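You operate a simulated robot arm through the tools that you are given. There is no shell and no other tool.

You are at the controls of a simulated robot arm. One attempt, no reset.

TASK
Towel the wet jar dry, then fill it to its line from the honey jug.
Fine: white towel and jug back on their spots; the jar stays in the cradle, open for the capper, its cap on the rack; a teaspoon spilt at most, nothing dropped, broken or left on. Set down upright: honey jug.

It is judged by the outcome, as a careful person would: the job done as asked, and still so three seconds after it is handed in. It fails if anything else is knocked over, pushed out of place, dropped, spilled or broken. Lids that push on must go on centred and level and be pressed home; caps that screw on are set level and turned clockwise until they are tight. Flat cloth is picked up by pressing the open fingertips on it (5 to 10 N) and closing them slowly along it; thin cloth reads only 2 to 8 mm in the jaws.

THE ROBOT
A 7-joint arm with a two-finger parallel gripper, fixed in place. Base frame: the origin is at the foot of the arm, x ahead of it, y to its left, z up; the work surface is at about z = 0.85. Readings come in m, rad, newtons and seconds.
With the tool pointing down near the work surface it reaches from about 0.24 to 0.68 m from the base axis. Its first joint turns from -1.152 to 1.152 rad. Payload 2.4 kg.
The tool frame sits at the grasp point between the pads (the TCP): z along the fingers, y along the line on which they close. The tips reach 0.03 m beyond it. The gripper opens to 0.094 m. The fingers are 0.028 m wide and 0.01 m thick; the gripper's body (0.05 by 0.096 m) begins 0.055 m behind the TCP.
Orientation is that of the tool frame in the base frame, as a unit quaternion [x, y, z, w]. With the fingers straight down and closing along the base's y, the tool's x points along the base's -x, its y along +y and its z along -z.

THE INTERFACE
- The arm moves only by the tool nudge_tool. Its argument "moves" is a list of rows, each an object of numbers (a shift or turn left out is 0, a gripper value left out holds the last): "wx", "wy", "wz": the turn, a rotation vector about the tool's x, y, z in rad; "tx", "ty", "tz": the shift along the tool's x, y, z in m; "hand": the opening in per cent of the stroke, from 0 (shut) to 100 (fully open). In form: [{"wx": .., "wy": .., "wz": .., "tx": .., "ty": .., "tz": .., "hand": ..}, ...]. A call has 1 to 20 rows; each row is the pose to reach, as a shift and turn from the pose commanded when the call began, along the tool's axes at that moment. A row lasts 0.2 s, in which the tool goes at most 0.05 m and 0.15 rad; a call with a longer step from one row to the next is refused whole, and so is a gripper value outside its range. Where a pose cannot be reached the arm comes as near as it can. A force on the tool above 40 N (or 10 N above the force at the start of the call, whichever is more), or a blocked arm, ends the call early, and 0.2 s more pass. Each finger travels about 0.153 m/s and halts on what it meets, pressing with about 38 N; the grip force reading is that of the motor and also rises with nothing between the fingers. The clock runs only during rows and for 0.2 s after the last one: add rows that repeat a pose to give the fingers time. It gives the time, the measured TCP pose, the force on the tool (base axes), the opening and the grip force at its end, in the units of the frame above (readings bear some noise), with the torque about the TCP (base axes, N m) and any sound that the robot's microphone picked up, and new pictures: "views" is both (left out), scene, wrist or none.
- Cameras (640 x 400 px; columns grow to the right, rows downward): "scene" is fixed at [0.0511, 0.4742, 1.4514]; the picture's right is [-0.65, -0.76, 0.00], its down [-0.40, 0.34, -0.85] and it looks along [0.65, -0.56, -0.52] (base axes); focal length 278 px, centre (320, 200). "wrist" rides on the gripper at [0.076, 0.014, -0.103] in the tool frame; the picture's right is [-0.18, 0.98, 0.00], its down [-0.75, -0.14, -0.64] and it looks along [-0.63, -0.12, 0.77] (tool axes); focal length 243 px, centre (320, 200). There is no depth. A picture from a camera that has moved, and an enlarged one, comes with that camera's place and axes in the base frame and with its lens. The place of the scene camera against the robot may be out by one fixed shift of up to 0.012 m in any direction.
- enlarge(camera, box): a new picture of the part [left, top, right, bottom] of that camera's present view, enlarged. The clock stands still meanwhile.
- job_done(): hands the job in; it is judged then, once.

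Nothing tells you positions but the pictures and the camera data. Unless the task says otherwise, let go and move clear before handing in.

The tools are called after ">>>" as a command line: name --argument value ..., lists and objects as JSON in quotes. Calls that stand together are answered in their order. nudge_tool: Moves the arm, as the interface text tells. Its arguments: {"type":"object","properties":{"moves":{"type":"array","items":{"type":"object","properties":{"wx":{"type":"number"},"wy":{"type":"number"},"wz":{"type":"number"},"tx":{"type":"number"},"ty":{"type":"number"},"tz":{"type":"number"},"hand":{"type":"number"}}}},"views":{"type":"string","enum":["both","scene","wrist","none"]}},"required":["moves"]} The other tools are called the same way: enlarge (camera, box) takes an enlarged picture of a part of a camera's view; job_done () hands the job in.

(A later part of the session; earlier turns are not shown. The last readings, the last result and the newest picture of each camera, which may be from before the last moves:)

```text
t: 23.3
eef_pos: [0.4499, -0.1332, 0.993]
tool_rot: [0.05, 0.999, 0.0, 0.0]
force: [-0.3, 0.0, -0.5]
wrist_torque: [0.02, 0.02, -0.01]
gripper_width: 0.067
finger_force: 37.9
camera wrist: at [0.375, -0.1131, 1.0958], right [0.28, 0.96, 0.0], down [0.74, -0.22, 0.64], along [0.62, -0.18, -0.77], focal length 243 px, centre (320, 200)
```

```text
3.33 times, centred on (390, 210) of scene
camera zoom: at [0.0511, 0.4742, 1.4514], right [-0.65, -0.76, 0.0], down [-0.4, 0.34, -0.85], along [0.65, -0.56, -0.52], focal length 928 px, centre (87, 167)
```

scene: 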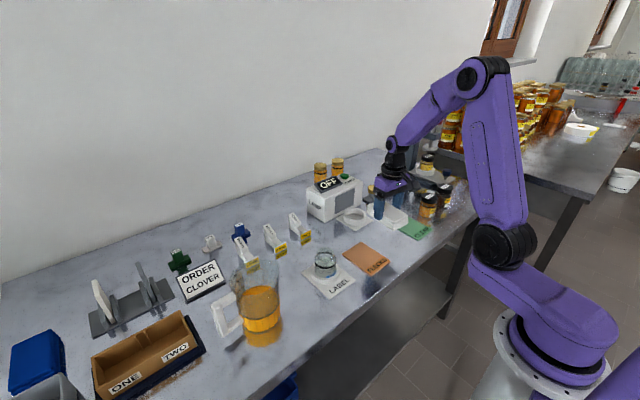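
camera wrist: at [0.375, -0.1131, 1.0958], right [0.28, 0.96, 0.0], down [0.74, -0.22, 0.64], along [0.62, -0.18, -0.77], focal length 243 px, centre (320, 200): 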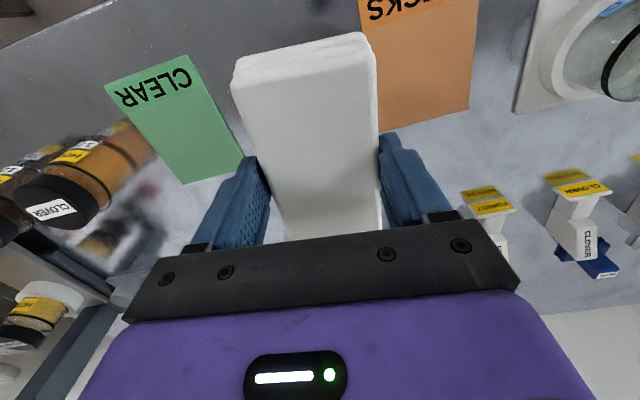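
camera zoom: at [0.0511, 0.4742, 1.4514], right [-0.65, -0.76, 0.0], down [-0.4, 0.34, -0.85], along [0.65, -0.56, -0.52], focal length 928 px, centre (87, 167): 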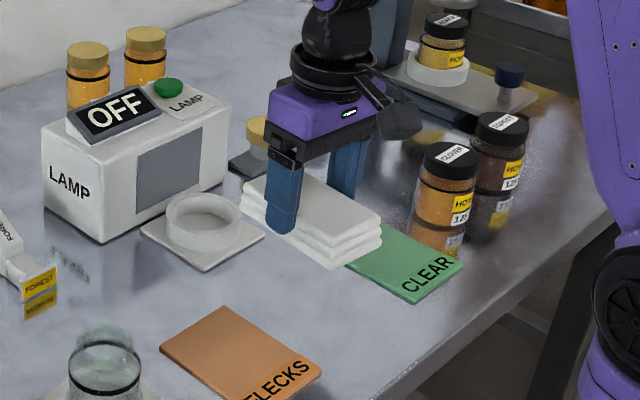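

The pad is lifted whole, hanging 9–43 mm below the TCP and about ±56 mm along the tool's x. I'll carry it at height to the robot side of the jar, squaring its yaw.

>>> nudge_tool --moves '[{"tx": 0.015, "ty": 0.01, "wz": -0.02}, {"tx": 0.04, "ty": 0.035, "wz": -0.04}, {"tx": 0.065, "ty": 0.07, "wz": -0.06}, {"tx": 0.09, "ty": 0.11, "wz": -0.08}, {"tx": 0.11, "ty": 0.15, "wz": -0.1}, {"tx": 0.12, "ty": 0.19, "wz": -0.1}, {"tx": 0.1227, "ty": 0.215, "wz": -0.1}, {"tx": 0.1227, "ty": 0.2208, "wz": -0.1}, {"tx": 0.1227, "ty": 0.2208, "wz": -0.1}]' --views "both"

>>> enlarge --camera "scene" --box '[280, 220, 380, 310]'

>>> enlarge --camera "wrist" --box '[220, 20, 440, 240]'

```text
t: 25.3
eef_pos: [0.3502, 0.0975, 0.9936]
tool_rot: [0.001, 1.0, 0.0, 0.001]
force: [-0.5, -1.0, -0.5]
wrist_torque: [-0.02, 0.04, 0.04]
gripper_width: 0.0667
finger_force: 37.5
camera wrist: at [0.2732, 0.1111, 1.0962], right [0.19, 0.98, 0.0], down [0.75, -0.14, 0.64], along [0.63, -0.12, -0.77], focal length 243 px, centre (320, 200)
```

scene: 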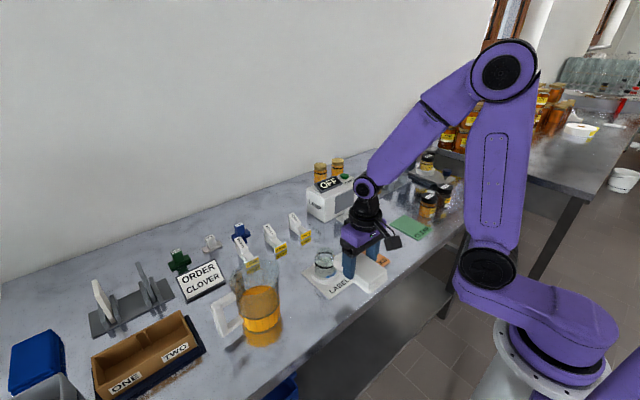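
wrist: 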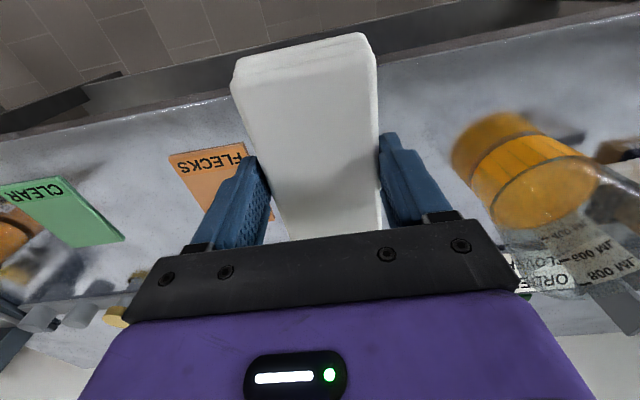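

```text
4.44 times, centred on (330, 265) of scene
camera zoom: at [0.0511, 0.4742, 1.4514], right [-0.65, -0.76, 0.0], down [-0.4, 0.34, -0.85], along [0.65, -0.56, -0.52], focal length 1238 px, centre (276, -89)
```

zoom: 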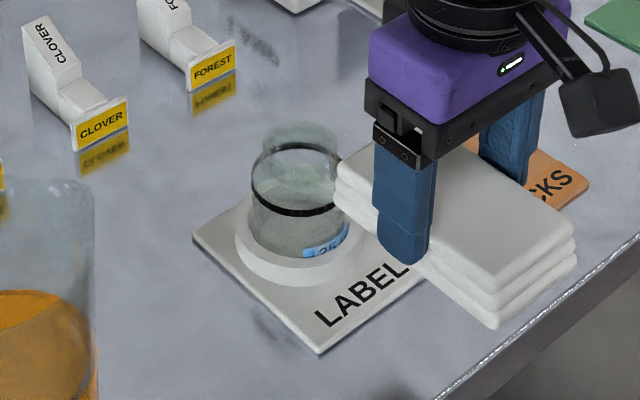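

```text
1.82 times, centred on (330, 130) of wrist
camera zoom: at [0.2732, 0.1111, 1.0962], right [0.19, 0.98, 0.0], down [0.75, -0.14, 0.64], along [0.63, -0.12, -0.77], focal length 441 px, centre (302, 327)
```

zoom: 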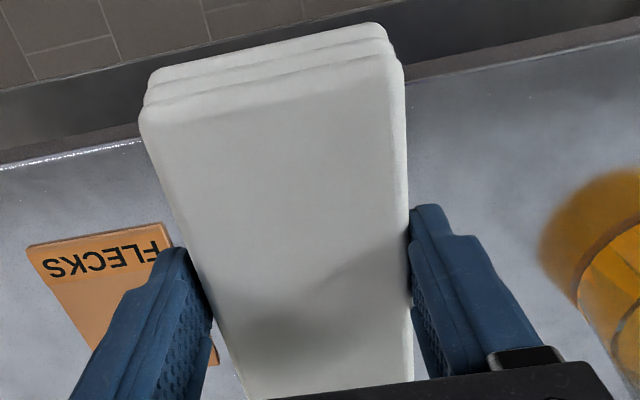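

The jar is clearly visible beside the pad. I'll lower the pad to body height (bottom about z 0.88) on the near side, with 2.5 cm of clearance, then creep toward the jar.

>>> nudge_tool --moves '[{"tz": 0.02}, {"tz": 0.04}, {"tz": 0.06}, {"tz": 0.07}, {"tz": 0.07, "tx": -0.01}, {"tz": 0.07, "tx": -0.016}, {"tz": 0.07, "tx": -0.016}]' --views "scene"

>>> enlarge --camera "scene" --box '[280, 220, 380, 310]'

```text
t: 26.9
eef_pos: [0.3679, 0.0968, 0.9233]
tool_rot: [0.0, 1.0, 0.0, 0.0]
force: [0.4, -0.2, -0.6]
wrist_torque: [0.02, 0.02, 0.0]
gripper_width: 0.0671
finger_force: 37.7
```

scene: 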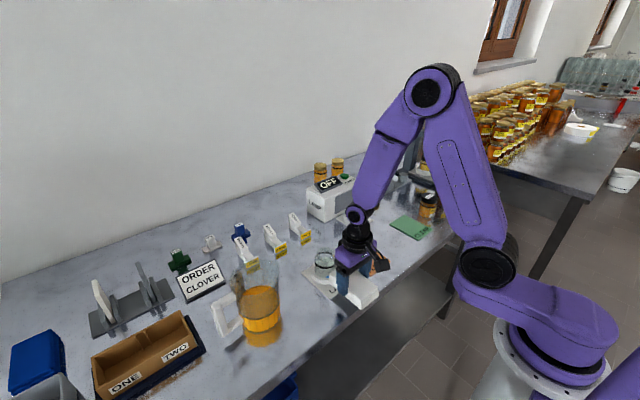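

```text
4.44 times, centred on (330, 265) of scene
camera zoom: at [0.0511, 0.4742, 1.4514], right [-0.65, -0.76, 0.0], down [-0.4, 0.34, -0.85], along [0.65, -0.56, -0.52], focal length 1238 px, centre (276, -89)
```

zoom: 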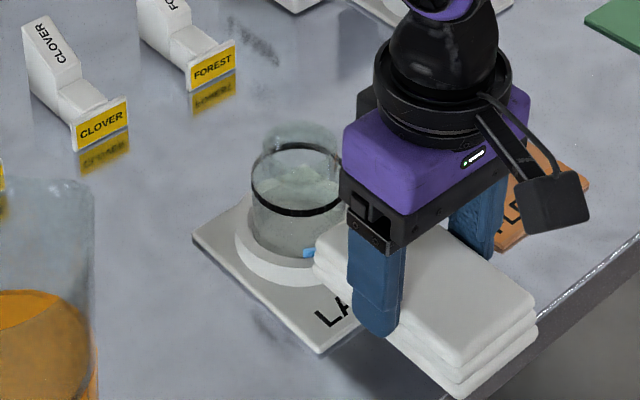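

The pad's end is about a centimetre from the glass. I'll creep in by small steps, watching force.

>>> nudge_tool --moves '[{"tx": -0.002}, {"tx": -0.004}, {"tx": -0.006}, {"tx": -0.006}]' --views "none"

```text
t: 27.9
eef_pos: [0.3719, 0.0973, 0.9229]
tool_rot: [0.0, 1.0, 0.0, 0.001]
force: [-0.1, 0.2, -1.1]
wrist_torque: [0.02, -0.02, 0.0]
gripper_width: 0.0669
finger_force: 37.9
```

>>> nudge_tool --moves '[{"tx": -0.001}, {"tx": -0.002}, {"tx": -0.003}, {"tx": -0.003}]' --views "scene"

>>> enlarge --camera "scene" --box '[280, 220, 380, 310]'

```text
t: 28.9
eef_pos: [0.3751, 0.0958, 0.9232]
tool_rot: [0.001, 1.0, 0.0, 0.001]
force: [-0.5, -0.5, -1.6]
wrist_torque: [0.03, 0.03, 0.03]
gripper_width: 0.067
finger_force: 38.1
```

scene: 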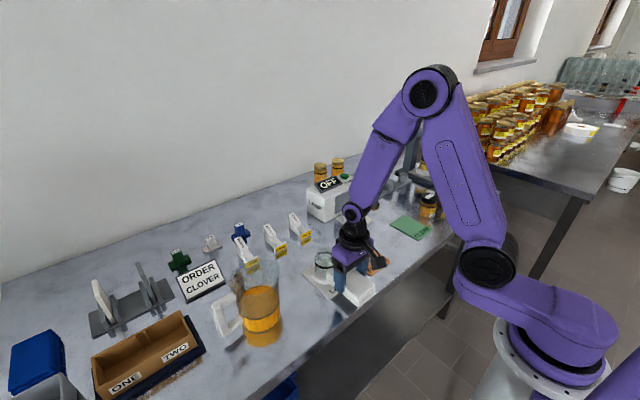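

```text
4.44 times, centred on (330, 265) of scene
camera zoom: at [0.0511, 0.4742, 1.4514], right [-0.65, -0.76, 0.0], down [-0.4, 0.34, -0.85], along [0.65, -0.56, -0.52], focal length 1238 px, centre (276, -89)
```

zoom: 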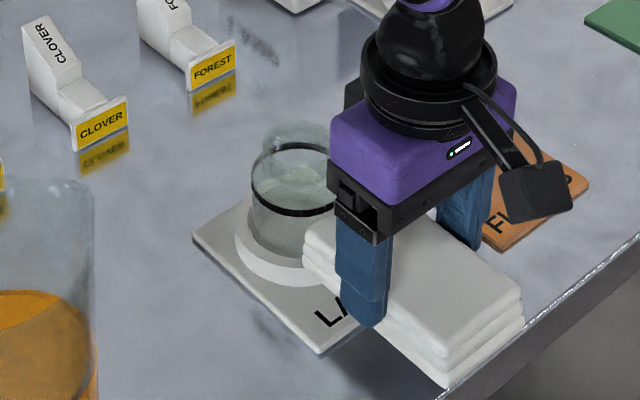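

Still no clear contact. I'll continue in fine steps.

>>> nudge_tool --moves '[{"tx": -0.0008}, {"tx": -0.0015}, {"tx": -0.002}, {"tx": -0.002}]' --views "none"

```text
t: 29.9
eef_pos: [0.3784, 0.0968, 0.9232]
tool_rot: [0.001, 1.0, 0.0, 0.0]
force: [0.1, 0.6, -0.7]
wrist_torque: [0.01, 0.02, -0.02]
gripper_width: 0.0668
finger_force: 37.8
```

>>> nudge_tool --moves '[{"tx": -0.0008}, {"tx": -0.0015}, {"tx": -0.0022}, {"tx": -0.003}, {"tx": -0.003}]' --views "scene"

>>> enlarge --camera "scene" --box '[280, 220, 380, 310]'

```text
t: 31.1
eef_pos: [0.3806, 0.0969, 0.9223]
tool_rot: [0.0, 1.0, -0.001, 0.0]
force: [-0.7, 0.2, 0.3]
wrist_torque: [0.0, 0.02, 0.0]
gripper_width: 0.067
finger_force: 38.2
```

scene: 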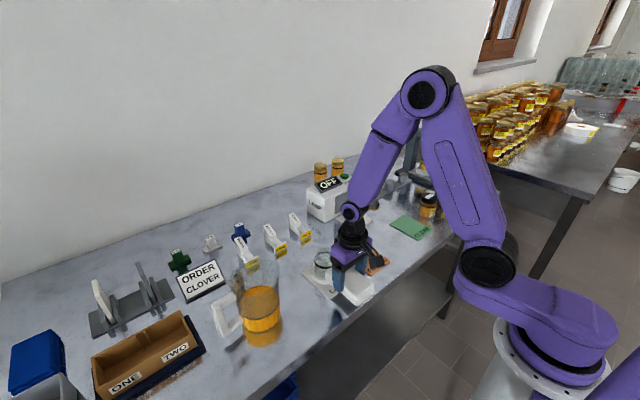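

```text
4.44 times, centred on (330, 265) of scene
camera zoom: at [0.051, 0.4742, 1.4514], right [-0.65, -0.76, 0.0], down [-0.4, 0.34, -0.85], along [0.65, -0.56, -0.52], focal length 1238 px, centre (276, -89)
```

zoom: 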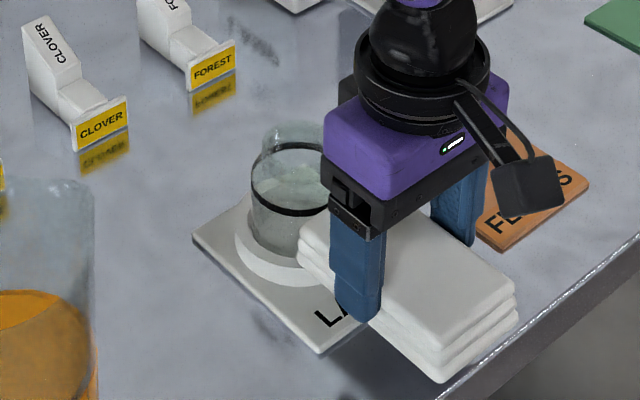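

No contact force yet, so the jar may be a few millimetres farther out than estimated. I'll keep creeping.

>>> nudge_tool --moves '[{"tx": -0.0008}, {"tx": -0.0015}, {"tx": -0.0022}, {"tx": -0.003}, {"tx": -0.003}]' --views "none"

```text
t: 32.3
eef_pos: [0.3835, 0.0971, 0.9232]
tool_rot: [0.0, 1.0, 0.0, 0.0]
force: [-3.2, 0.2, 0.2]
wrist_torque: [0.0, 0.05, 0.04]
gripper_width: 0.0669
finger_force: 37.8
```

Contact at TCP x 0.3835 with a light 3 N push. I'll rub side to side across this face and look for a change.

>>> nudge_tool --moves '[{"ty": 0.008}, {"ty": 0.016}, {"ty": 0.024}, {"ty": 0.016}, {"ty": 0.008}, {"ty": 0.0}, {"ty": -0.008}, {"ty": -0.016}, {"ty": -0.024}, {"ty": -0.016}, {"ty": -0.008}, {"ty": 0.0}]' --views "scene"

>>> enlarge --camera "scene" --box '[280, 220, 380, 310]'

```text
t: 34.9
eef_pos: [0.3839, 0.0973, 0.9242]
tool_rot: [0.001, 1.0, 0.001, 0.001]
force: [-1.7, -0.9, -0.9]
wrist_torque: [-0.05, 0.04, -0.04]
gripper_width: 0.0669
finger_force: 38.0
```

scene: 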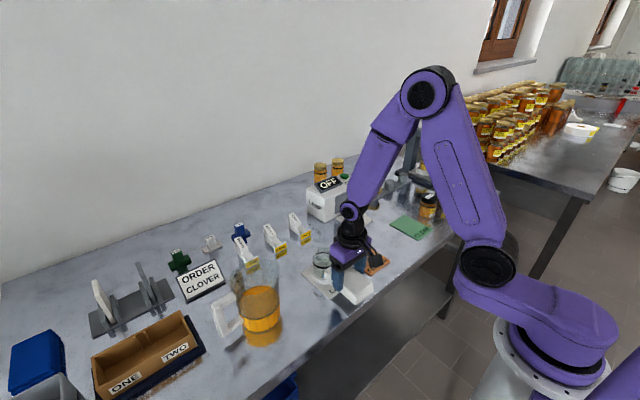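

```text
4.44 times, centred on (330, 265) of scene
camera zoom: at [0.051, 0.4742, 1.4514], right [-0.65, -0.76, 0.0], down [-0.4, 0.34, -0.85], along [0.65, -0.56, -0.52], focal length 1238 px, centre (276, -89)
```

zoom: 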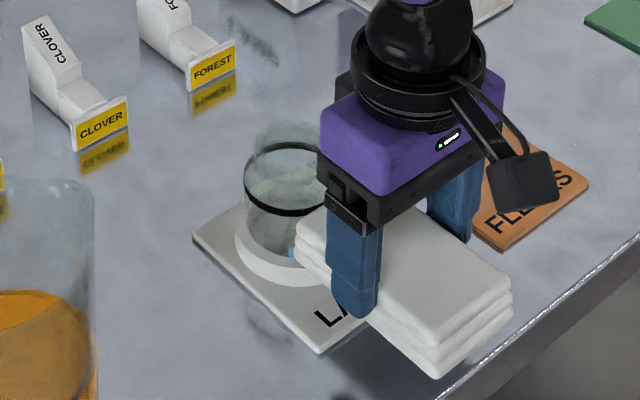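

The jar has slid a few millimetres to the far side of its ring but stays upright. Let me look closer for any change in the wetness.

>>> enlarge --camera "scene" --box '[305, 240, 350, 285]'

```text
8.89 times, centred on (328, 262) of scene
camera zoom: at [0.051, 0.4742, 1.4514], right [-0.65, -0.76, 0.0], down [-0.4, 0.34, -0.85], along [0.65, -0.56, -0.52], focal length 2476 px, centre (253, -356)
```

zoom: 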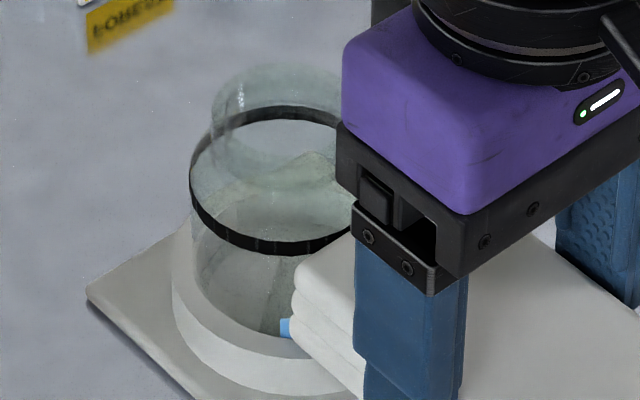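

I'll back the pad off a little to see how the jar sits and whether the look of the glass has changed.

>>> nudge_tool --moves '[{"tx": 0.01}, {"tx": 0.03}, {"tx": 0.05}, {"tx": 0.06}, {"tx": 0.06}]' --views "scene"

>>> enlarge --camera "scene" --box '[305, 245, 350, 290]'

>>> enlarge --camera "scene" --box '[295, 240, 360, 305]'

```text
t: 36.1
eef_pos: [0.3299, 0.0976, 0.9233]
tool_rot: [0.001, 1.0, 0.0, 0.0]
force: [0.5, 0.3, -0.4]
wrist_torque: [-0.02, -0.01, 0.0]
gripper_width: 0.0669
finger_force: 37.9
out of reach, approached as far as the arm can: row 4
```

scene: 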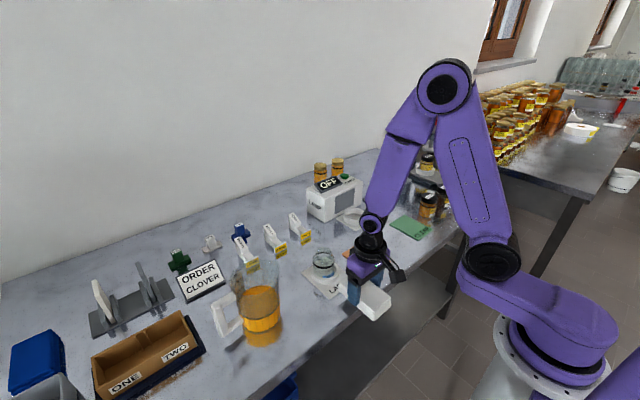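

```text
8.89 times, centred on (328, 268) of scene
camera zoom: at [0.0511, 0.4742, 1.4514], right [-0.65, -0.76, 0.0], down [-0.4, 0.34, -0.85], along [0.65, -0.56, -0.52], focal length 2476 px, centre (253, -400)
```

zoom: 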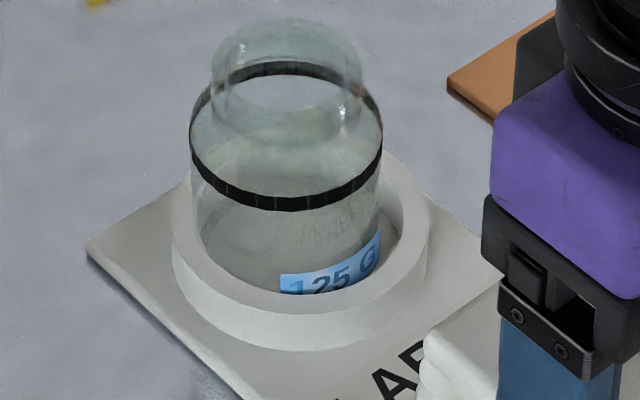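

```text
6.15 times, centred on (328, 272) of scene
camera zoom: at [0.0511, 0.4742, 1.4514], right [-0.65, -0.76, 0.0], down [-0.4, 0.34, -0.85], along [0.65, -0.56, -0.52], focal length 1714 px, centre (274, -246)
```

zoom: 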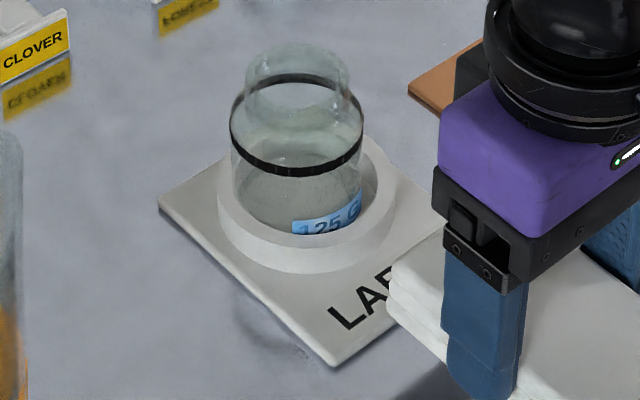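

The jar rests against the far wall of its ring, upright. I'll wipe all the way round: first an arc from the robot side to the −y side with the pad's end face kept against the glass.

>>> nudge_tool --moves '[{"tx": -0.02, "ty": 0.001}, {"tx": -0.04, "ty": 0.0015}, {"tx": -0.05, "ty": 0.0015}, {"tx": -0.0535, "ty": 0.0015}, {"tx": -0.0535, "ty": 0.0015}]' --views "none"

```text
t: 37.3
eef_pos: [0.3764, 0.0977, 0.923]
tool_rot: [0.001, 1.0, 0.0, 0.0]
force: [0.9, 0.1, 0.0]
wrist_torque: [-0.03, 0.02, -0.04]
gripper_width: 0.0666
finger_force: 37.8
```

>>> nudge_tool --moves '[{"tx": -0.004, "ty": 0.001}, {"tx": -0.0065, "ty": 0.001}, {"tx": -0.0075, "ty": -0.0114, "wz": -0.15}, {"tx": -0.0102, "ty": -0.0237, "wz": -0.3}, {"tx": -0.0148, "ty": -0.0353, "wz": -0.45}, {"tx": -0.0211, "ty": -0.0461, "wz": -0.6}, {"tx": -0.0289, "ty": -0.0559, "wz": -0.75}, {"tx": -0.0289, "ty": -0.0559, "wz": -0.75}]' --views "scene"

>>> enlarge --camera "scene" --box '[280, 220, 380, 310]'

```text
t: 39.1
eef_pos: [0.4063, 0.0429, 0.9227]
tool_rot: [-0.366, 0.931, 0.0, 0.0]
force: [0.9, -0.3, -0.8]
wrist_torque: [0.02, 0.02, 0.02]
gripper_width: 0.0669
finger_force: 37.6
```

scene: 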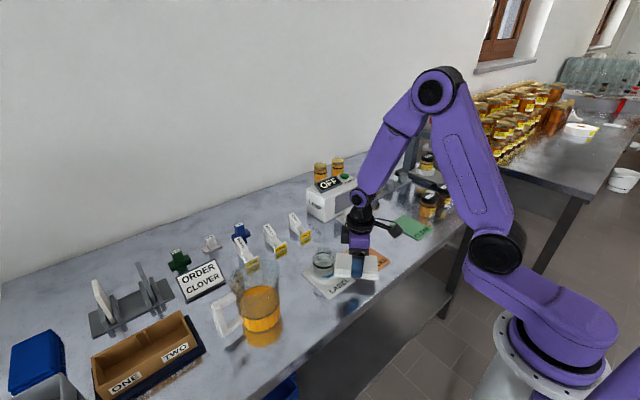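

```text
4.44 times, centred on (330, 265) of scene
camera zoom: at [0.0511, 0.4742, 1.4514], right [-0.65, -0.76, 0.0], down [-0.4, 0.34, -0.85], along [0.65, -0.56, -0.52], focal length 1238 px, centre (276, -89)
```

zoom: 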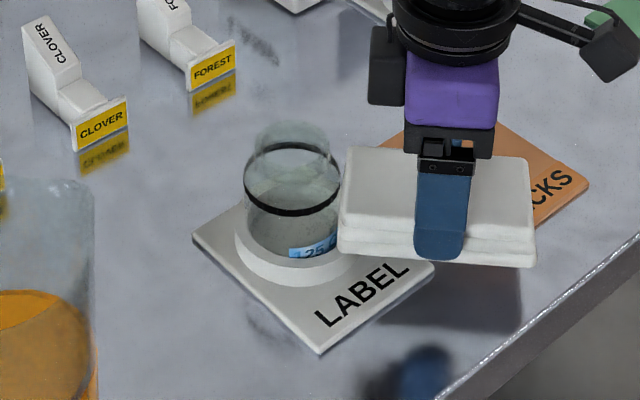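

The pad follows round at 0.75 rad yaw, just about touching the jar. I'll press in a little and rub sideways here.

>>> nudge_tool --moves '[{"tx": -0.001}, {"tx": -0.002}, {"tx": -0.003}, {"tx": -0.004}, {"tx": -0.004}]' --views "none"

```text
t: 40.3
eef_pos: [0.4064, 0.0432, 0.923]
tool_rot: [-0.364, 0.931, 0.0, -0.003]
force: [-14.3, -15.8, 2.9]
wrist_torque: [-0.58, 0.49, -0.07]
gripper_width: 0.0669
finger_force: 37.9
```

That is a hard contact (21 N), so it was already touching. I'll back off at once to a light touch, then rub.

>>> nudge_tool --moves '[{"tx": 0.002}, {"tx": 0.0032}, {"tx": 0.0032}]' --views "scene"

>>> enlarge --camera "scene" --box '[305, 245, 350, 290]'

```text
t: 41.1
eef_pos: [0.4072, 0.0433, 0.9229]
tool_rot: [-0.367, 0.93, -0.001, 0.002]
force: [-7.3, -5.2, -0.7]
wrist_torque: [-0.21, 0.35, 0.14]
gripper_width: 0.0665
finger_force: 37.8
```

scene: 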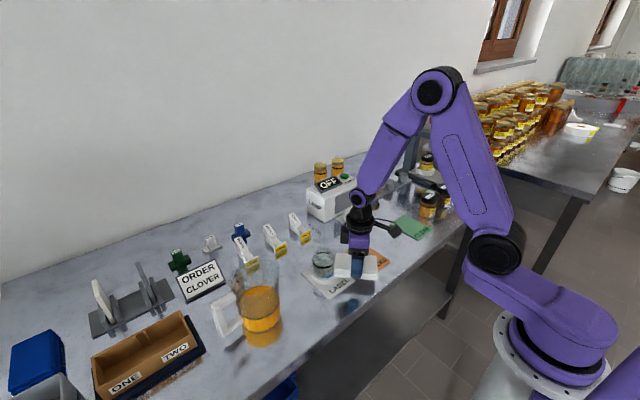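

```text
8.89 times, centred on (328, 268) of scene
camera zoom: at [0.0509, 0.4741, 1.4515], right [-0.65, -0.76, 0.0], down [-0.4, 0.34, -0.85], along [0.65, -0.56, -0.52], focal length 2476 px, centre (253, -400)
```

zoom: 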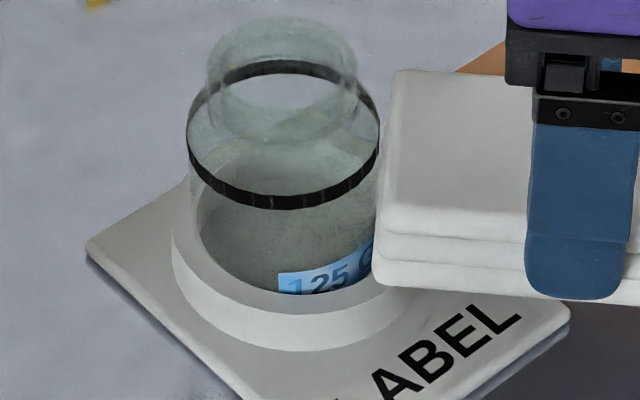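

About 9 N now; I'll ease slightly more and rub from side to side.

>>> nudge_tool --moves '[{"tx": 0.0006, "ty": 0.006}, {"tx": 0.0006, "ty": 0.012}, {"tx": 0.0006, "ty": 0.018}, {"tx": 0.0006, "ty": 0.012}, {"tx": 0.0006, "ty": 0.004}, {"tx": 0.0006, "ty": -0.004}, {"tx": 0.0006, "ty": -0.012}, {"tx": 0.0006, "ty": -0.018}, {"tx": 0.0006, "ty": -0.012}, {"tx": 0.0006, "ty": -0.004}, {"tx": 0.0006, "ty": 0.0}]' --views "scene"

>>> enlarge --camera "scene" --box '[305, 245, 350, 290]'

```text
t: 43.5
eef_pos: [0.4058, 0.0425, 0.9235]
tool_rot: [-0.365, 0.931, 0.0, 0.0]
force: [0.0, 0.7, -0.7]
wrist_torque: [-0.03, 0.0, 0.03]
gripper_width: 0.067
finger_force: 38.4
```

scene: 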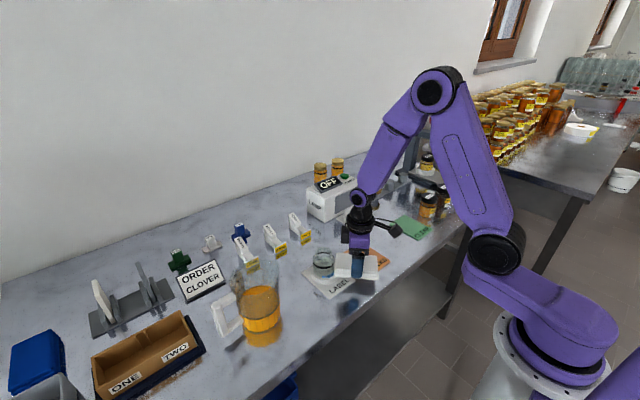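

```text
8.89 times, centred on (328, 268) of scene
camera zoom: at [0.0511, 0.4742, 1.4514], right [-0.65, -0.76, 0.0], down [-0.4, 0.34, -0.85], along [0.65, -0.56, -0.52], focal length 2476 px, centre (253, -400)
```

zoom: 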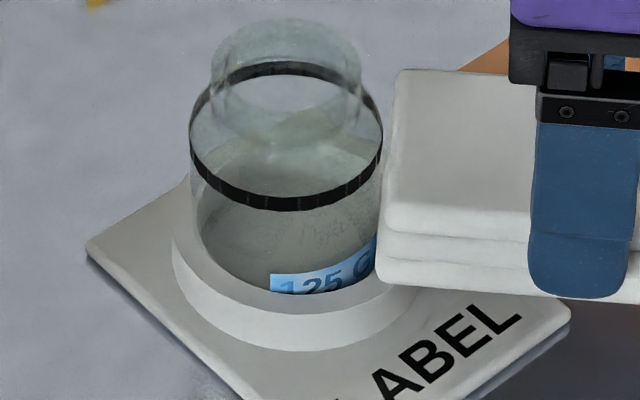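

I now have the ring centre at about (0.469, 0.101). I'll continue the arc round to the −y side with light contact.

>>> nudge_tool --moves '[{"tx": -0.001, "ty": -0.0128, "wz": -0.15}, {"tx": -0.0038, "ty": -0.0253, "wz": -0.3}, {"tx": -0.0085, "ty": -0.0371, "wz": -0.45}, {"tx": -0.0149, "ty": -0.0482, "wz": -0.6}, {"tx": -0.0229, "ty": -0.0582, "wz": -0.75}, {"tx": -0.0271, "ty": -0.0624, "wz": -0.82}, {"tx": -0.0271, "ty": -0.0624, "wz": -0.82}]' --views "scene"

>>> enlarge --camera "scene" --box '[305, 245, 350, 290]'

```text
t: 45.1
eef_pos: [0.469, 0.0159, 0.924]
tool_rot: [-0.707, 0.708, 0.0, 0.0]
force: [-3.5, -8.3, -0.7]
wrist_torque: [-0.33, 0.12, 0.13]
gripper_width: 0.0671
finger_force: 38.2
```

scene: 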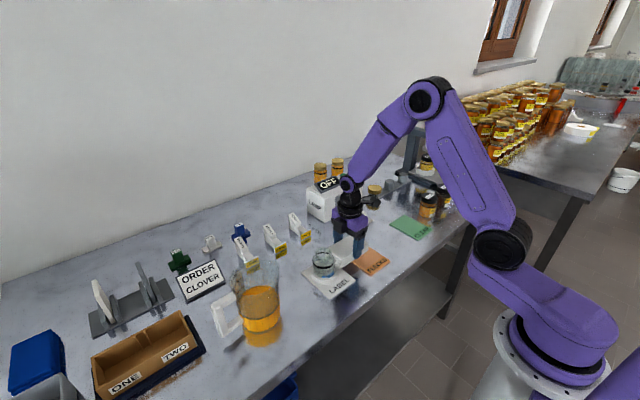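

```text
8.89 times, centred on (328, 268) of scene
camera zoom: at [0.051, 0.474, 1.4515], right [-0.65, -0.76, 0.0], down [-0.4, 0.34, -0.85], along [0.65, -0.56, -0.52], focal length 2476 px, centre (253, -400)
```

zoom: 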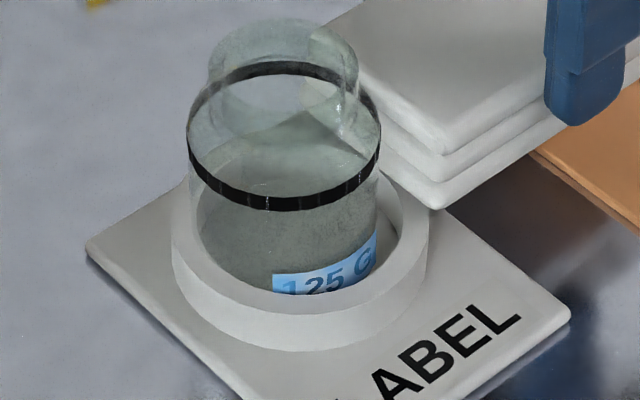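

The pad is on the −y side with about 9 N. I'll rub here lightly, then back away.

>>> nudge_tool --moves '[{"tx": 0.0006, "ty": 0.006}, {"tx": 0.0006, "ty": 0.012}, {"tx": 0.0006, "ty": 0.018}, {"tx": 0.0006, "ty": 0.012}, {"tx": 0.0006, "ty": 0.004}, {"tx": 0.0006, "ty": -0.004}, {"tx": 0.0006, "ty": -0.012}, {"tx": 0.0006, "ty": -0.018}, {"tx": 0.0006, "ty": -0.012}, {"tx": 0.0006, "ty": -0.004}, {"tx": 0.0006, "ty": 0.0}, {"tx": 0.02, "ty": 0.0}, {"tx": 0.03, "ty": 0.0, "tz": -0.03}, {"tx": 0.03, "ty": 0.0, "tz": -0.07}, {"tx": 0.03, "ty": 0.0, "tz": -0.085}, {"tx": 0.03, "ty": 0.0, "tz": -0.085}]' --views "both"

>>> enlarge --camera "scene" --box '[305, 245, 350, 290]'

```text
t: 48.5
eef_pos: [0.468, -0.0141, 1.008]
tool_rot: [-0.707, 0.707, 0.0, 0.0]
force: [0.8, 0.2, 0.8]
wrist_torque: [0.01, 0.03, 0.0]
gripper_width: 0.0671
finger_force: 38.2
camera wrist: at [0.453, -0.0909, 1.1111], right [-0.98, 0.19, 0.0], down [0.14, 0.75, 0.64], along [0.12, 0.63, -0.77], focal length 243 px, centre (320, 200)
```

scene: 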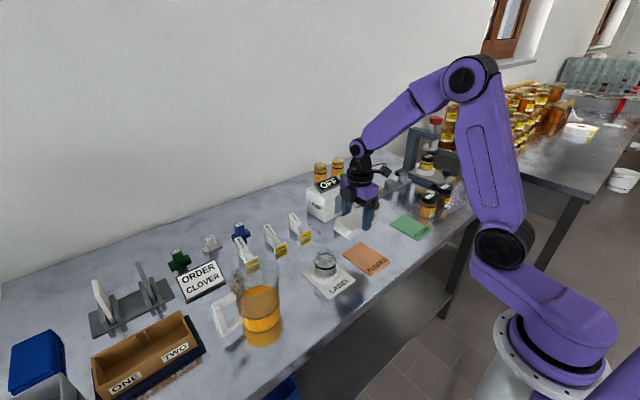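
wrist: 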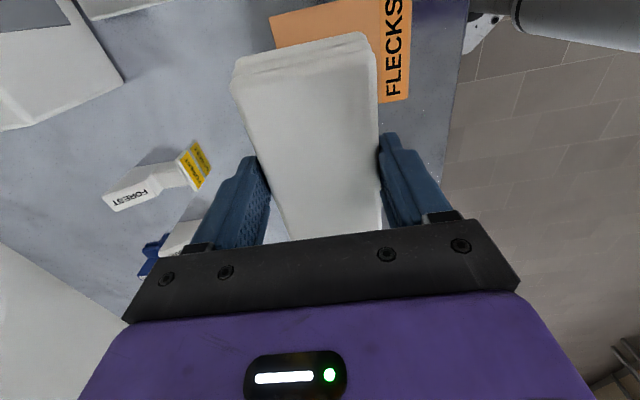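

```text
8.89 times, centred on (328, 268) of scene
camera zoom: at [0.0511, 0.4742, 1.4514], right [-0.65, -0.76, 0.0], down [-0.4, 0.34, -0.85], along [0.65, -0.56, -0.52], focal length 2476 px, centre (253, -400)
```

zoom: 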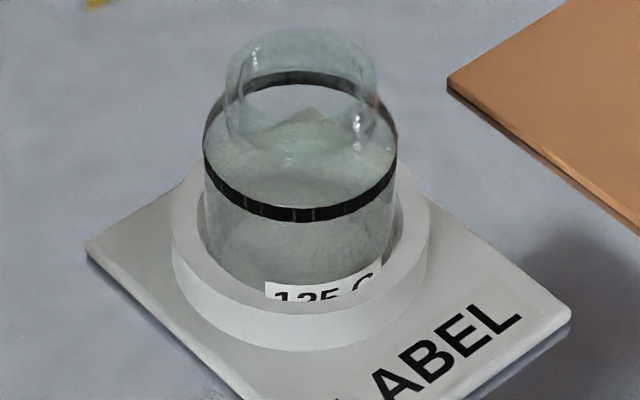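

The jar's 125 G label has gone from wet blue to dry white, matching the finished jars, and the jar stands upright near the middle of its cradle. I'll carry the towel back over its spot and turn it to its original yaw.

>>> nudge_tool --moves '[{"tx": 0.01, "ty": 0.0017, "wz": 0.139}, {"tx": 0.02, "ty": 0.0034, "wz": 0.278}, {"tx": 0.03, "ty": 0.0051, "wz": 0.417}, {"tx": 0.04, "ty": 0.0068, "wz": 0.556}, {"tx": 0.05, "ty": 0.0085, "wz": 0.695}, {"tx": 0.06, "ty": 0.0102, "wz": 0.834}, {"tx": 0.07, "ty": 0.012, "wz": 0.973}, {"tx": 0.08, "ty": 0.0137, "wz": 1.112}, {"tx": 0.09, "ty": 0.0154, "wz": 1.251}, {"tx": 0.1, "ty": 0.0171, "wz": 1.39}, {"tx": 0.11, "ty": 0.0188, "wz": 1.529}, {"tx": 0.1175, "ty": 0.0205, "wz": 1.67}, {"tx": 0.1175, "ty": 0.0205, "wz": 1.67}]' --views "both"

>>> enlarge --camera "scene" --box '[305, 245, 350, 290]'

```text
t: 51.3
eef_pos: [0.4473, -0.1315, 1.0079]
tool_rot: [0.051, 0.999, 0.0, 0.0]
force: [-0.3, -0.6, -1.0]
wrist_torque: [0.02, -0.01, -0.02]
gripper_width: 0.067
finger_force: 38.2
camera wrist: at [0.3721, -0.1101, 1.1109], right [0.28, 0.96, 0.0], down [0.73, -0.22, 0.64], along [0.62, -0.18, -0.77], focal length 243 px, centre (320, 200)
```

scene: 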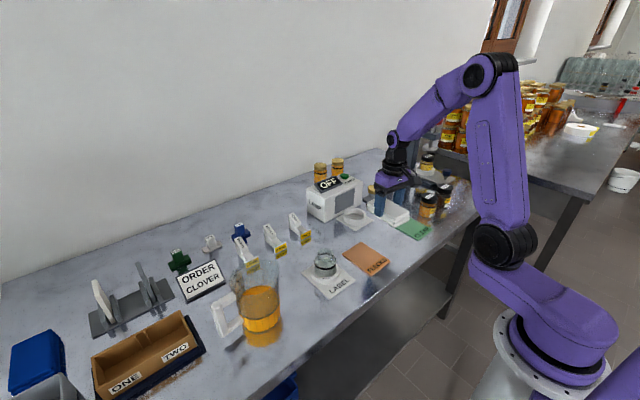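
wrist: 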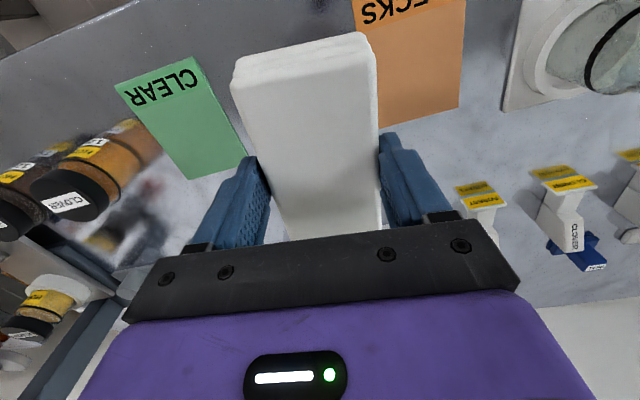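

```text
8.89 times, centred on (328, 268) of scene
camera zoom: at [0.0511, 0.4742, 1.4514], right [-0.65, -0.76, 0.0], down [-0.4, 0.34, -0.85], along [0.65, -0.56, -0.52], focal length 2476 px, centre (253, -400)
```

zoom: 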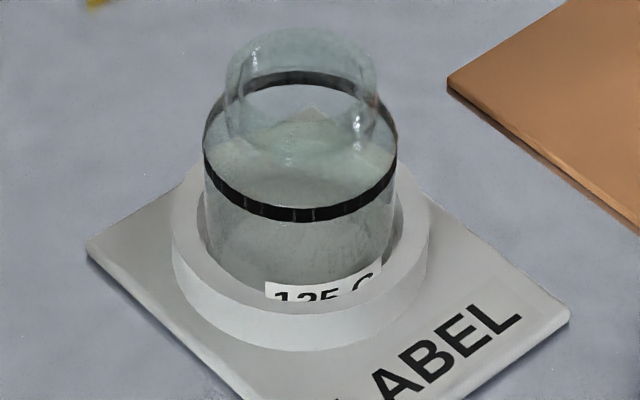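

The label stays white. Now I lower the towel onto its spot, slowly at the end.

>>> nudge_tool --moves '[{"tz": 0.03}, {"tz": 0.06}, {"tz": 0.085}, {"tz": 0.1}, {"tz": 0.107}, {"tz": 0.111}, {"tz": 0.113}, {"tz": 0.113}]' --views "scene"

>>> enlarge --camera "scene" --box '[300, 150, 460, 290]'

```text
t: 53.1
eef_pos: [0.4477, -0.1304, 0.8954]
tool_rot: [0.05, 0.999, 0.0, 0.0]
force: [-0.4, -0.2, -0.1]
wrist_torque: [0.0, -0.02, -0.01]
gripper_width: 0.0667
finger_force: 38.0
```

scene: 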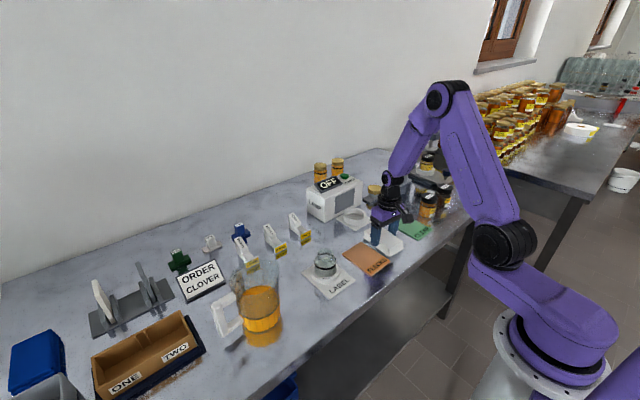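

```text
2.86 times, centred on (380, 220) of scene
camera zoom: at [0.0511, 0.4742, 1.4514], right [-0.65, -0.76, 0.0], down [-0.4, 0.34, -0.85], along [0.65, -0.56, -0.52], focal length 796 px, centre (149, 143)
```

zoom: 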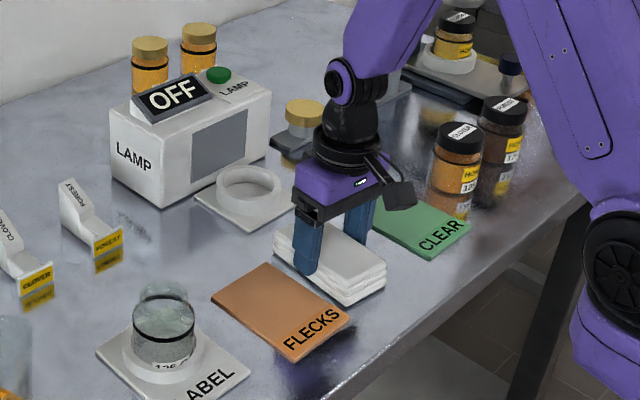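

The pad is about a millimetre above the bench. I'll bring it the last bit down and check for contact.

>>> nudge_tool --moves '[{"tz": 0.0007}, {"tz": 0.0014}, {"tz": 0.002}, {"tz": 0.002}]' --views "none"

```text
t: 54.1
eef_pos: [0.4478, -0.1331, 0.8935]
tool_rot: [0.051, 0.999, 0.0, 0.002]
force: [-3.0, 1.2, 8.4]
wrist_torque: [-0.01, -0.38, 0.03]
gripper_width: 0.067
finger_force: 37.8
```

It is down on the bench (8 N). I'll open slowly and lift straight up.

>>> nudge_tool --moves '[{"hand": 66}, {"hand": 70}, {"hand": 73}, {"hand": 76}, {"hand": 80}, {"hand": 83}, {"hand": 83}]' --views "none"

>>> nudge_tool --moves '[{"tz": -0.01}, {"tz": -0.025}, {"tz": -0.05}, {"tz": -0.09}, {"tz": -0.13}, {"tz": -0.13}]' --views "both"

>>> enlarge --camera "scene" --box '[300, 150, 460, 290]'

```text
t: 55.7
eef_pos: [0.4467, -0.1315, 0.8937]
tool_rot: [0.051, 0.999, 0.0, 0.0]
force: [0.1, -1.0, 0.0]
wrist_torque: [-0.03, -0.01, 0.04]
gripper_width: 0.0779
finger_force: 0.1
```

```text
t: 57.1
eef_pos: [0.4472, -0.1314, 1.0243]
tool_rot: [0.051, 0.999, 0.0, 0.0]
force: [0.1, 0.0, 0.2]
wrist_torque: [0.01, 0.01, -0.03]
gripper_width: 0.0784
finger_force: 0.0
camera wrist: at [0.3719, -0.1107, 1.1259], right [0.28, 0.96, 0.0], down [0.74, -0.22, 0.64], along [0.62, -0.18, -0.77], focal length 243 px, centre (320, 200)
```

scene: 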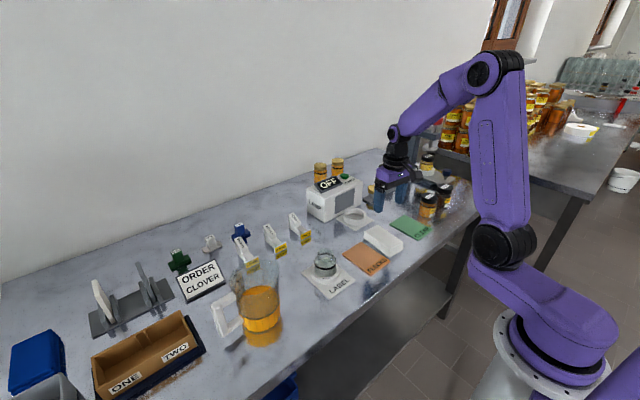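
wrist: 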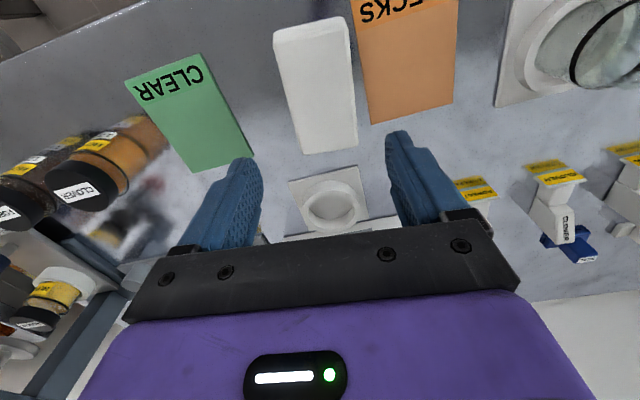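

```text
2.86 times, centred on (380, 220) of scene
camera zoom: at [0.051, 0.4742, 1.4514], right [-0.65, -0.76, 0.0], down [-0.4, 0.34, -0.85], along [0.65, -0.56, -0.52], focal length 796 px, centre (149, 143)
```

zoom: 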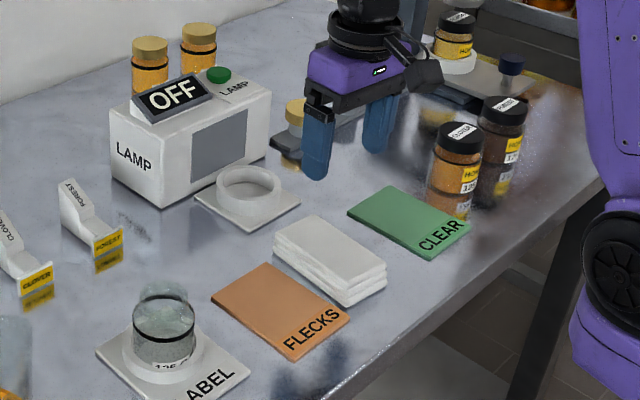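

The towel is back exactly where it was (same pixels as at the start). Next I go up and over to the left to look at the honey jug and its handle.

>>> nudge_tool --moves '[{"tx": 0.013, "ty": 0.005, "tz": -0.03}, {"tx": 0.027, "ty": 0.025, "tz": -0.065}, {"tx": 0.04, "ty": 0.06, "tz": -0.09, "wz": -0.02}, {"tx": 0.055, "ty": 0.1, "tz": -0.11, "wz": -0.03}, {"tx": 0.07, "ty": 0.14, "tz": -0.125, "wz": -0.04}, {"tx": 0.085, "ty": 0.18, "tz": -0.14, "wz": -0.05}, {"tx": 0.1, "ty": 0.22, "tz": -0.155, "wz": -0.06}, {"tx": 0.115, "ty": 0.26, "tz": -0.165, "wz": -0.07}, {"tx": 0.13, "ty": 0.3, "tz": -0.176, "wz": -0.08}, {"tx": 0.145, "ty": 0.34, "tz": -0.176, "wz": -0.09}, {"tx": 0.155, "ty": 0.38, "tz": -0.176, "wz": -0.1}, {"tx": 0.1625, "ty": 0.42, "tz": -0.176, "wz": -0.1}, {"tx": 0.1625, "ty": 0.447, "tz": -0.176, "wz": -0.1}, {"tx": 0.1625, "ty": 0.447, "tz": -0.176, "wz": -0.1}]' --views "both"

>>> enlarge --camera "wrist" --box '[180, 60, 440, 240]'

>>> enlarge --camera "scene" --box '[190, 240, 310, 370]'

```text
t: 60.1
eef_pos: [0.3316, 0.3317, 1.1999]
tool_rot: [0.0, 1.0, -0.001, 0.0]
force: [-0.8, -0.3, -0.3]
wrist_torque: [0.03, 0.0, -0.03]
gripper_width: 0.0781
finger_force: 0.1
camera wrist: at [0.2546, 0.3448, 1.3011], right [0.18, 0.98, 0.0], down [0.75, -0.14, 0.64], along [0.63, -0.12, -0.77], focal length 243 px, centre (320, 200)
```

scene: 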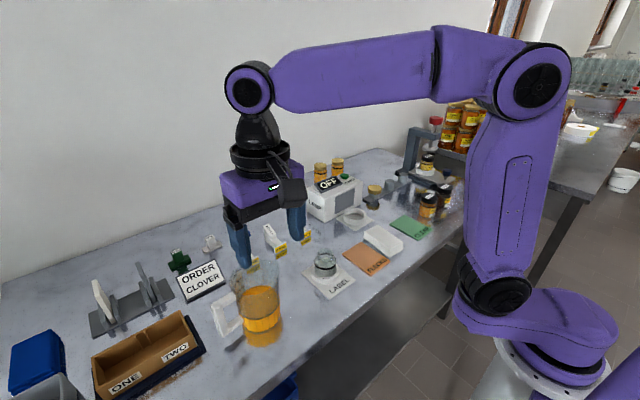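
wrist: 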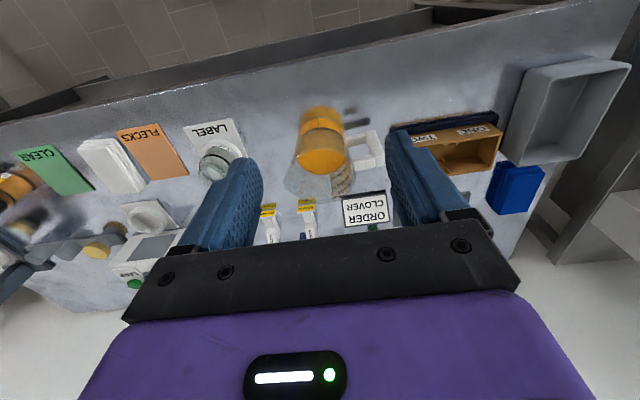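

```text
2.22 times, centred on (310, 150) of wrist
camera zoom: at [0.2546, 0.3448, 1.3011], right [0.18, 0.98, 0.0], down [0.75, -0.14, 0.64], along [0.63, -0.12, -0.77], focal length 539 px, centre (342, 311)
```

zoom: 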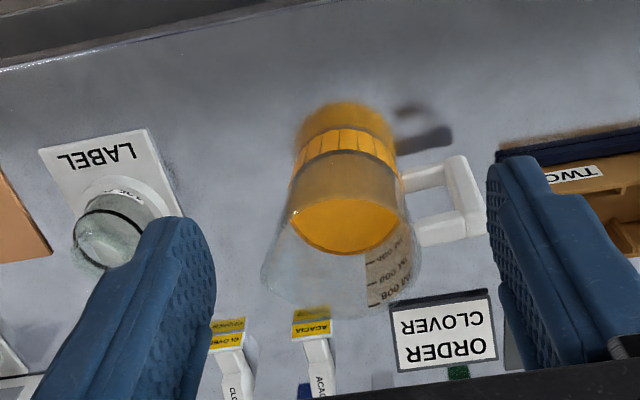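

```text
3.08 times, centred on (250, 305) of scene
camera zoom: at [0.051, 0.4742, 1.4514], right [-0.65, -0.76, 0.0], down [-0.4, 0.34, -0.85], along [0.65, -0.56, -0.52], focal length 857 px, centre (535, -123)
```

zoom: 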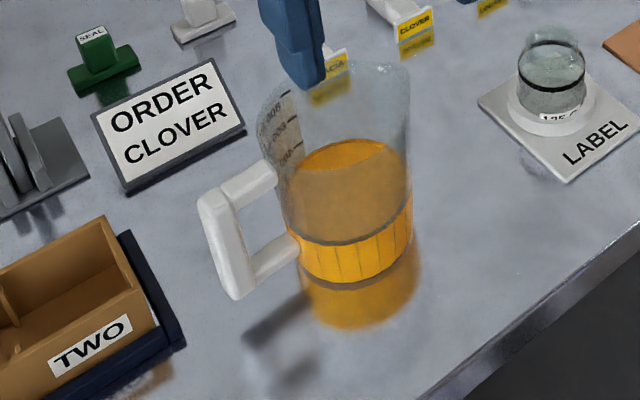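

The jug stands at about (0.455, 0.308), rim near z 1.0, with its handle's outer bar near (0.448, 0.396), z 0.91–0.985. I'll turn the wrist by −90° so that the jaws close across the bar, and look from the handle side.

>>> nudge_tool --moves '[{"tx": -0.01, "ty": 0.006, "tz": 0.0, "wz": 0.143}, {"tx": -0.02, "ty": 0.012, "tz": 0.0, "wz": 0.286}, {"tx": -0.03, "ty": 0.018, "tz": 0.0, "wz": 0.429}, {"tx": -0.042, "ty": 0.024, "tz": 0.0, "wz": 0.572}, {"tx": -0.054, "ty": 0.03, "tz": 0.005, "wz": 0.715}, {"tx": -0.066, "ty": 0.037, "tz": 0.01, "wz": 0.858}, {"tx": -0.078, "ty": 0.044, "tz": 0.018, "wz": 1.001}, {"tx": -0.09, "ty": 0.052, "tz": 0.026, "wz": 1.144}, {"tx": -0.1, "ty": 0.058, "tz": 0.034, "wz": 1.287}, {"tx": -0.11, "ty": 0.064, "tz": 0.042, "wz": 1.43}, {"tx": -0.12, "ty": 0.07, "tz": 0.05, "wz": 1.571}, {"tx": -0.12, "ty": 0.07, "tz": 0.05, "wz": 1.571}]' --views "both"

>>> enlarge --camera "wrist" --box '[200, 20, 440, 220]'

>>> enlarge --camera "scene" --box '[190, 240, 310, 370]'

```text
t: 62.7
eef_pos: [0.4521, 0.3991, 1.1489]
tool_rot: [0.708, 0.706, 0.0, 0.0]
force: [0.2, -0.3, 0.0]
wrist_torque: [0.0, -0.01, 0.01]
gripper_width: 0.0781
finger_force: 0.1
camera wrist: at [0.4652, 0.4747, 1.2512], right [0.98, -0.19, 0.0], down [-0.14, -0.75, 0.64], along [-0.12, -0.63, -0.77], focal length 243 px, centre (320, 200)
```

scene: 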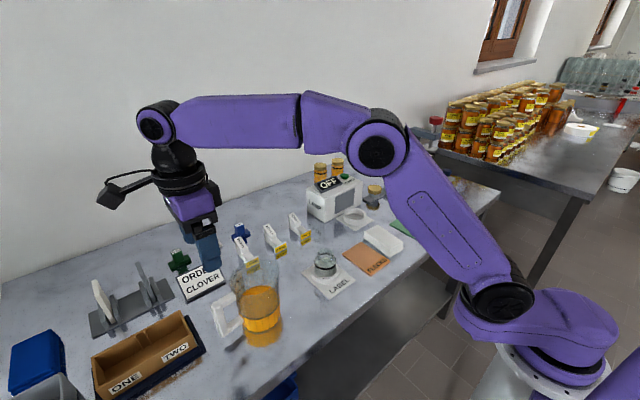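
wrist: 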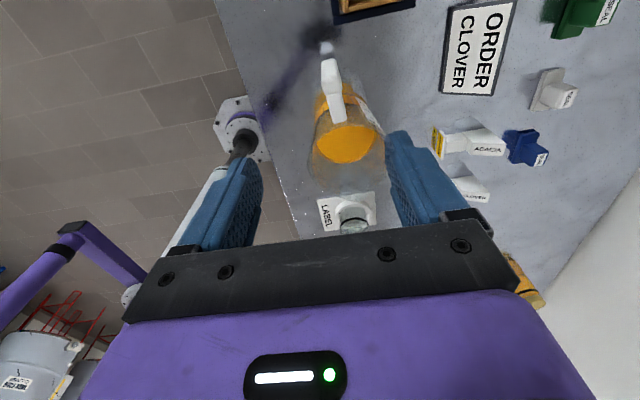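

```text
2.00 times, centred on (320, 120) of wrist
camera zoom: at [0.4652, 0.4747, 1.2512], right [0.98, -0.19, 0.0], down [-0.14, -0.75, 0.64], along [-0.12, -0.63, -0.77], focal length 485 px, centre (320, 360)
```

zoom: 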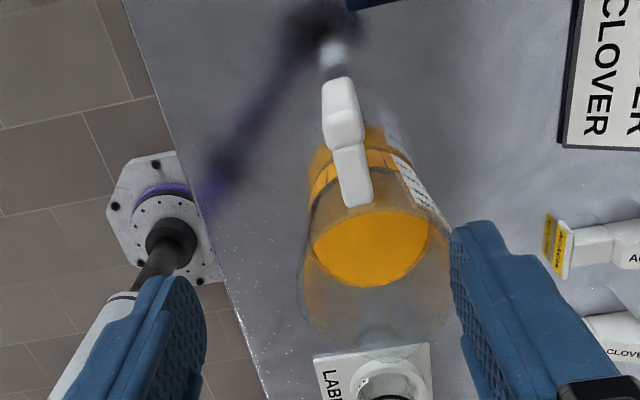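

```text
3.08 times, centred on (250, 305) of scene
camera zoom: at [0.0511, 0.4742, 1.4514], right [-0.65, -0.76, 0.0], down [-0.4, 0.34, -0.85], along [0.65, -0.56, -0.52], focal length 857 px, centre (535, -123)
```

zoom: 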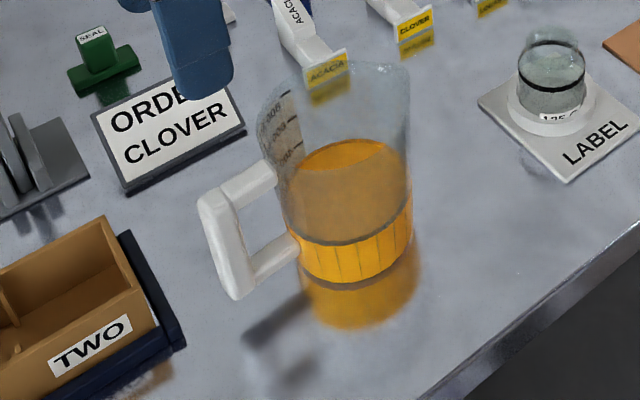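

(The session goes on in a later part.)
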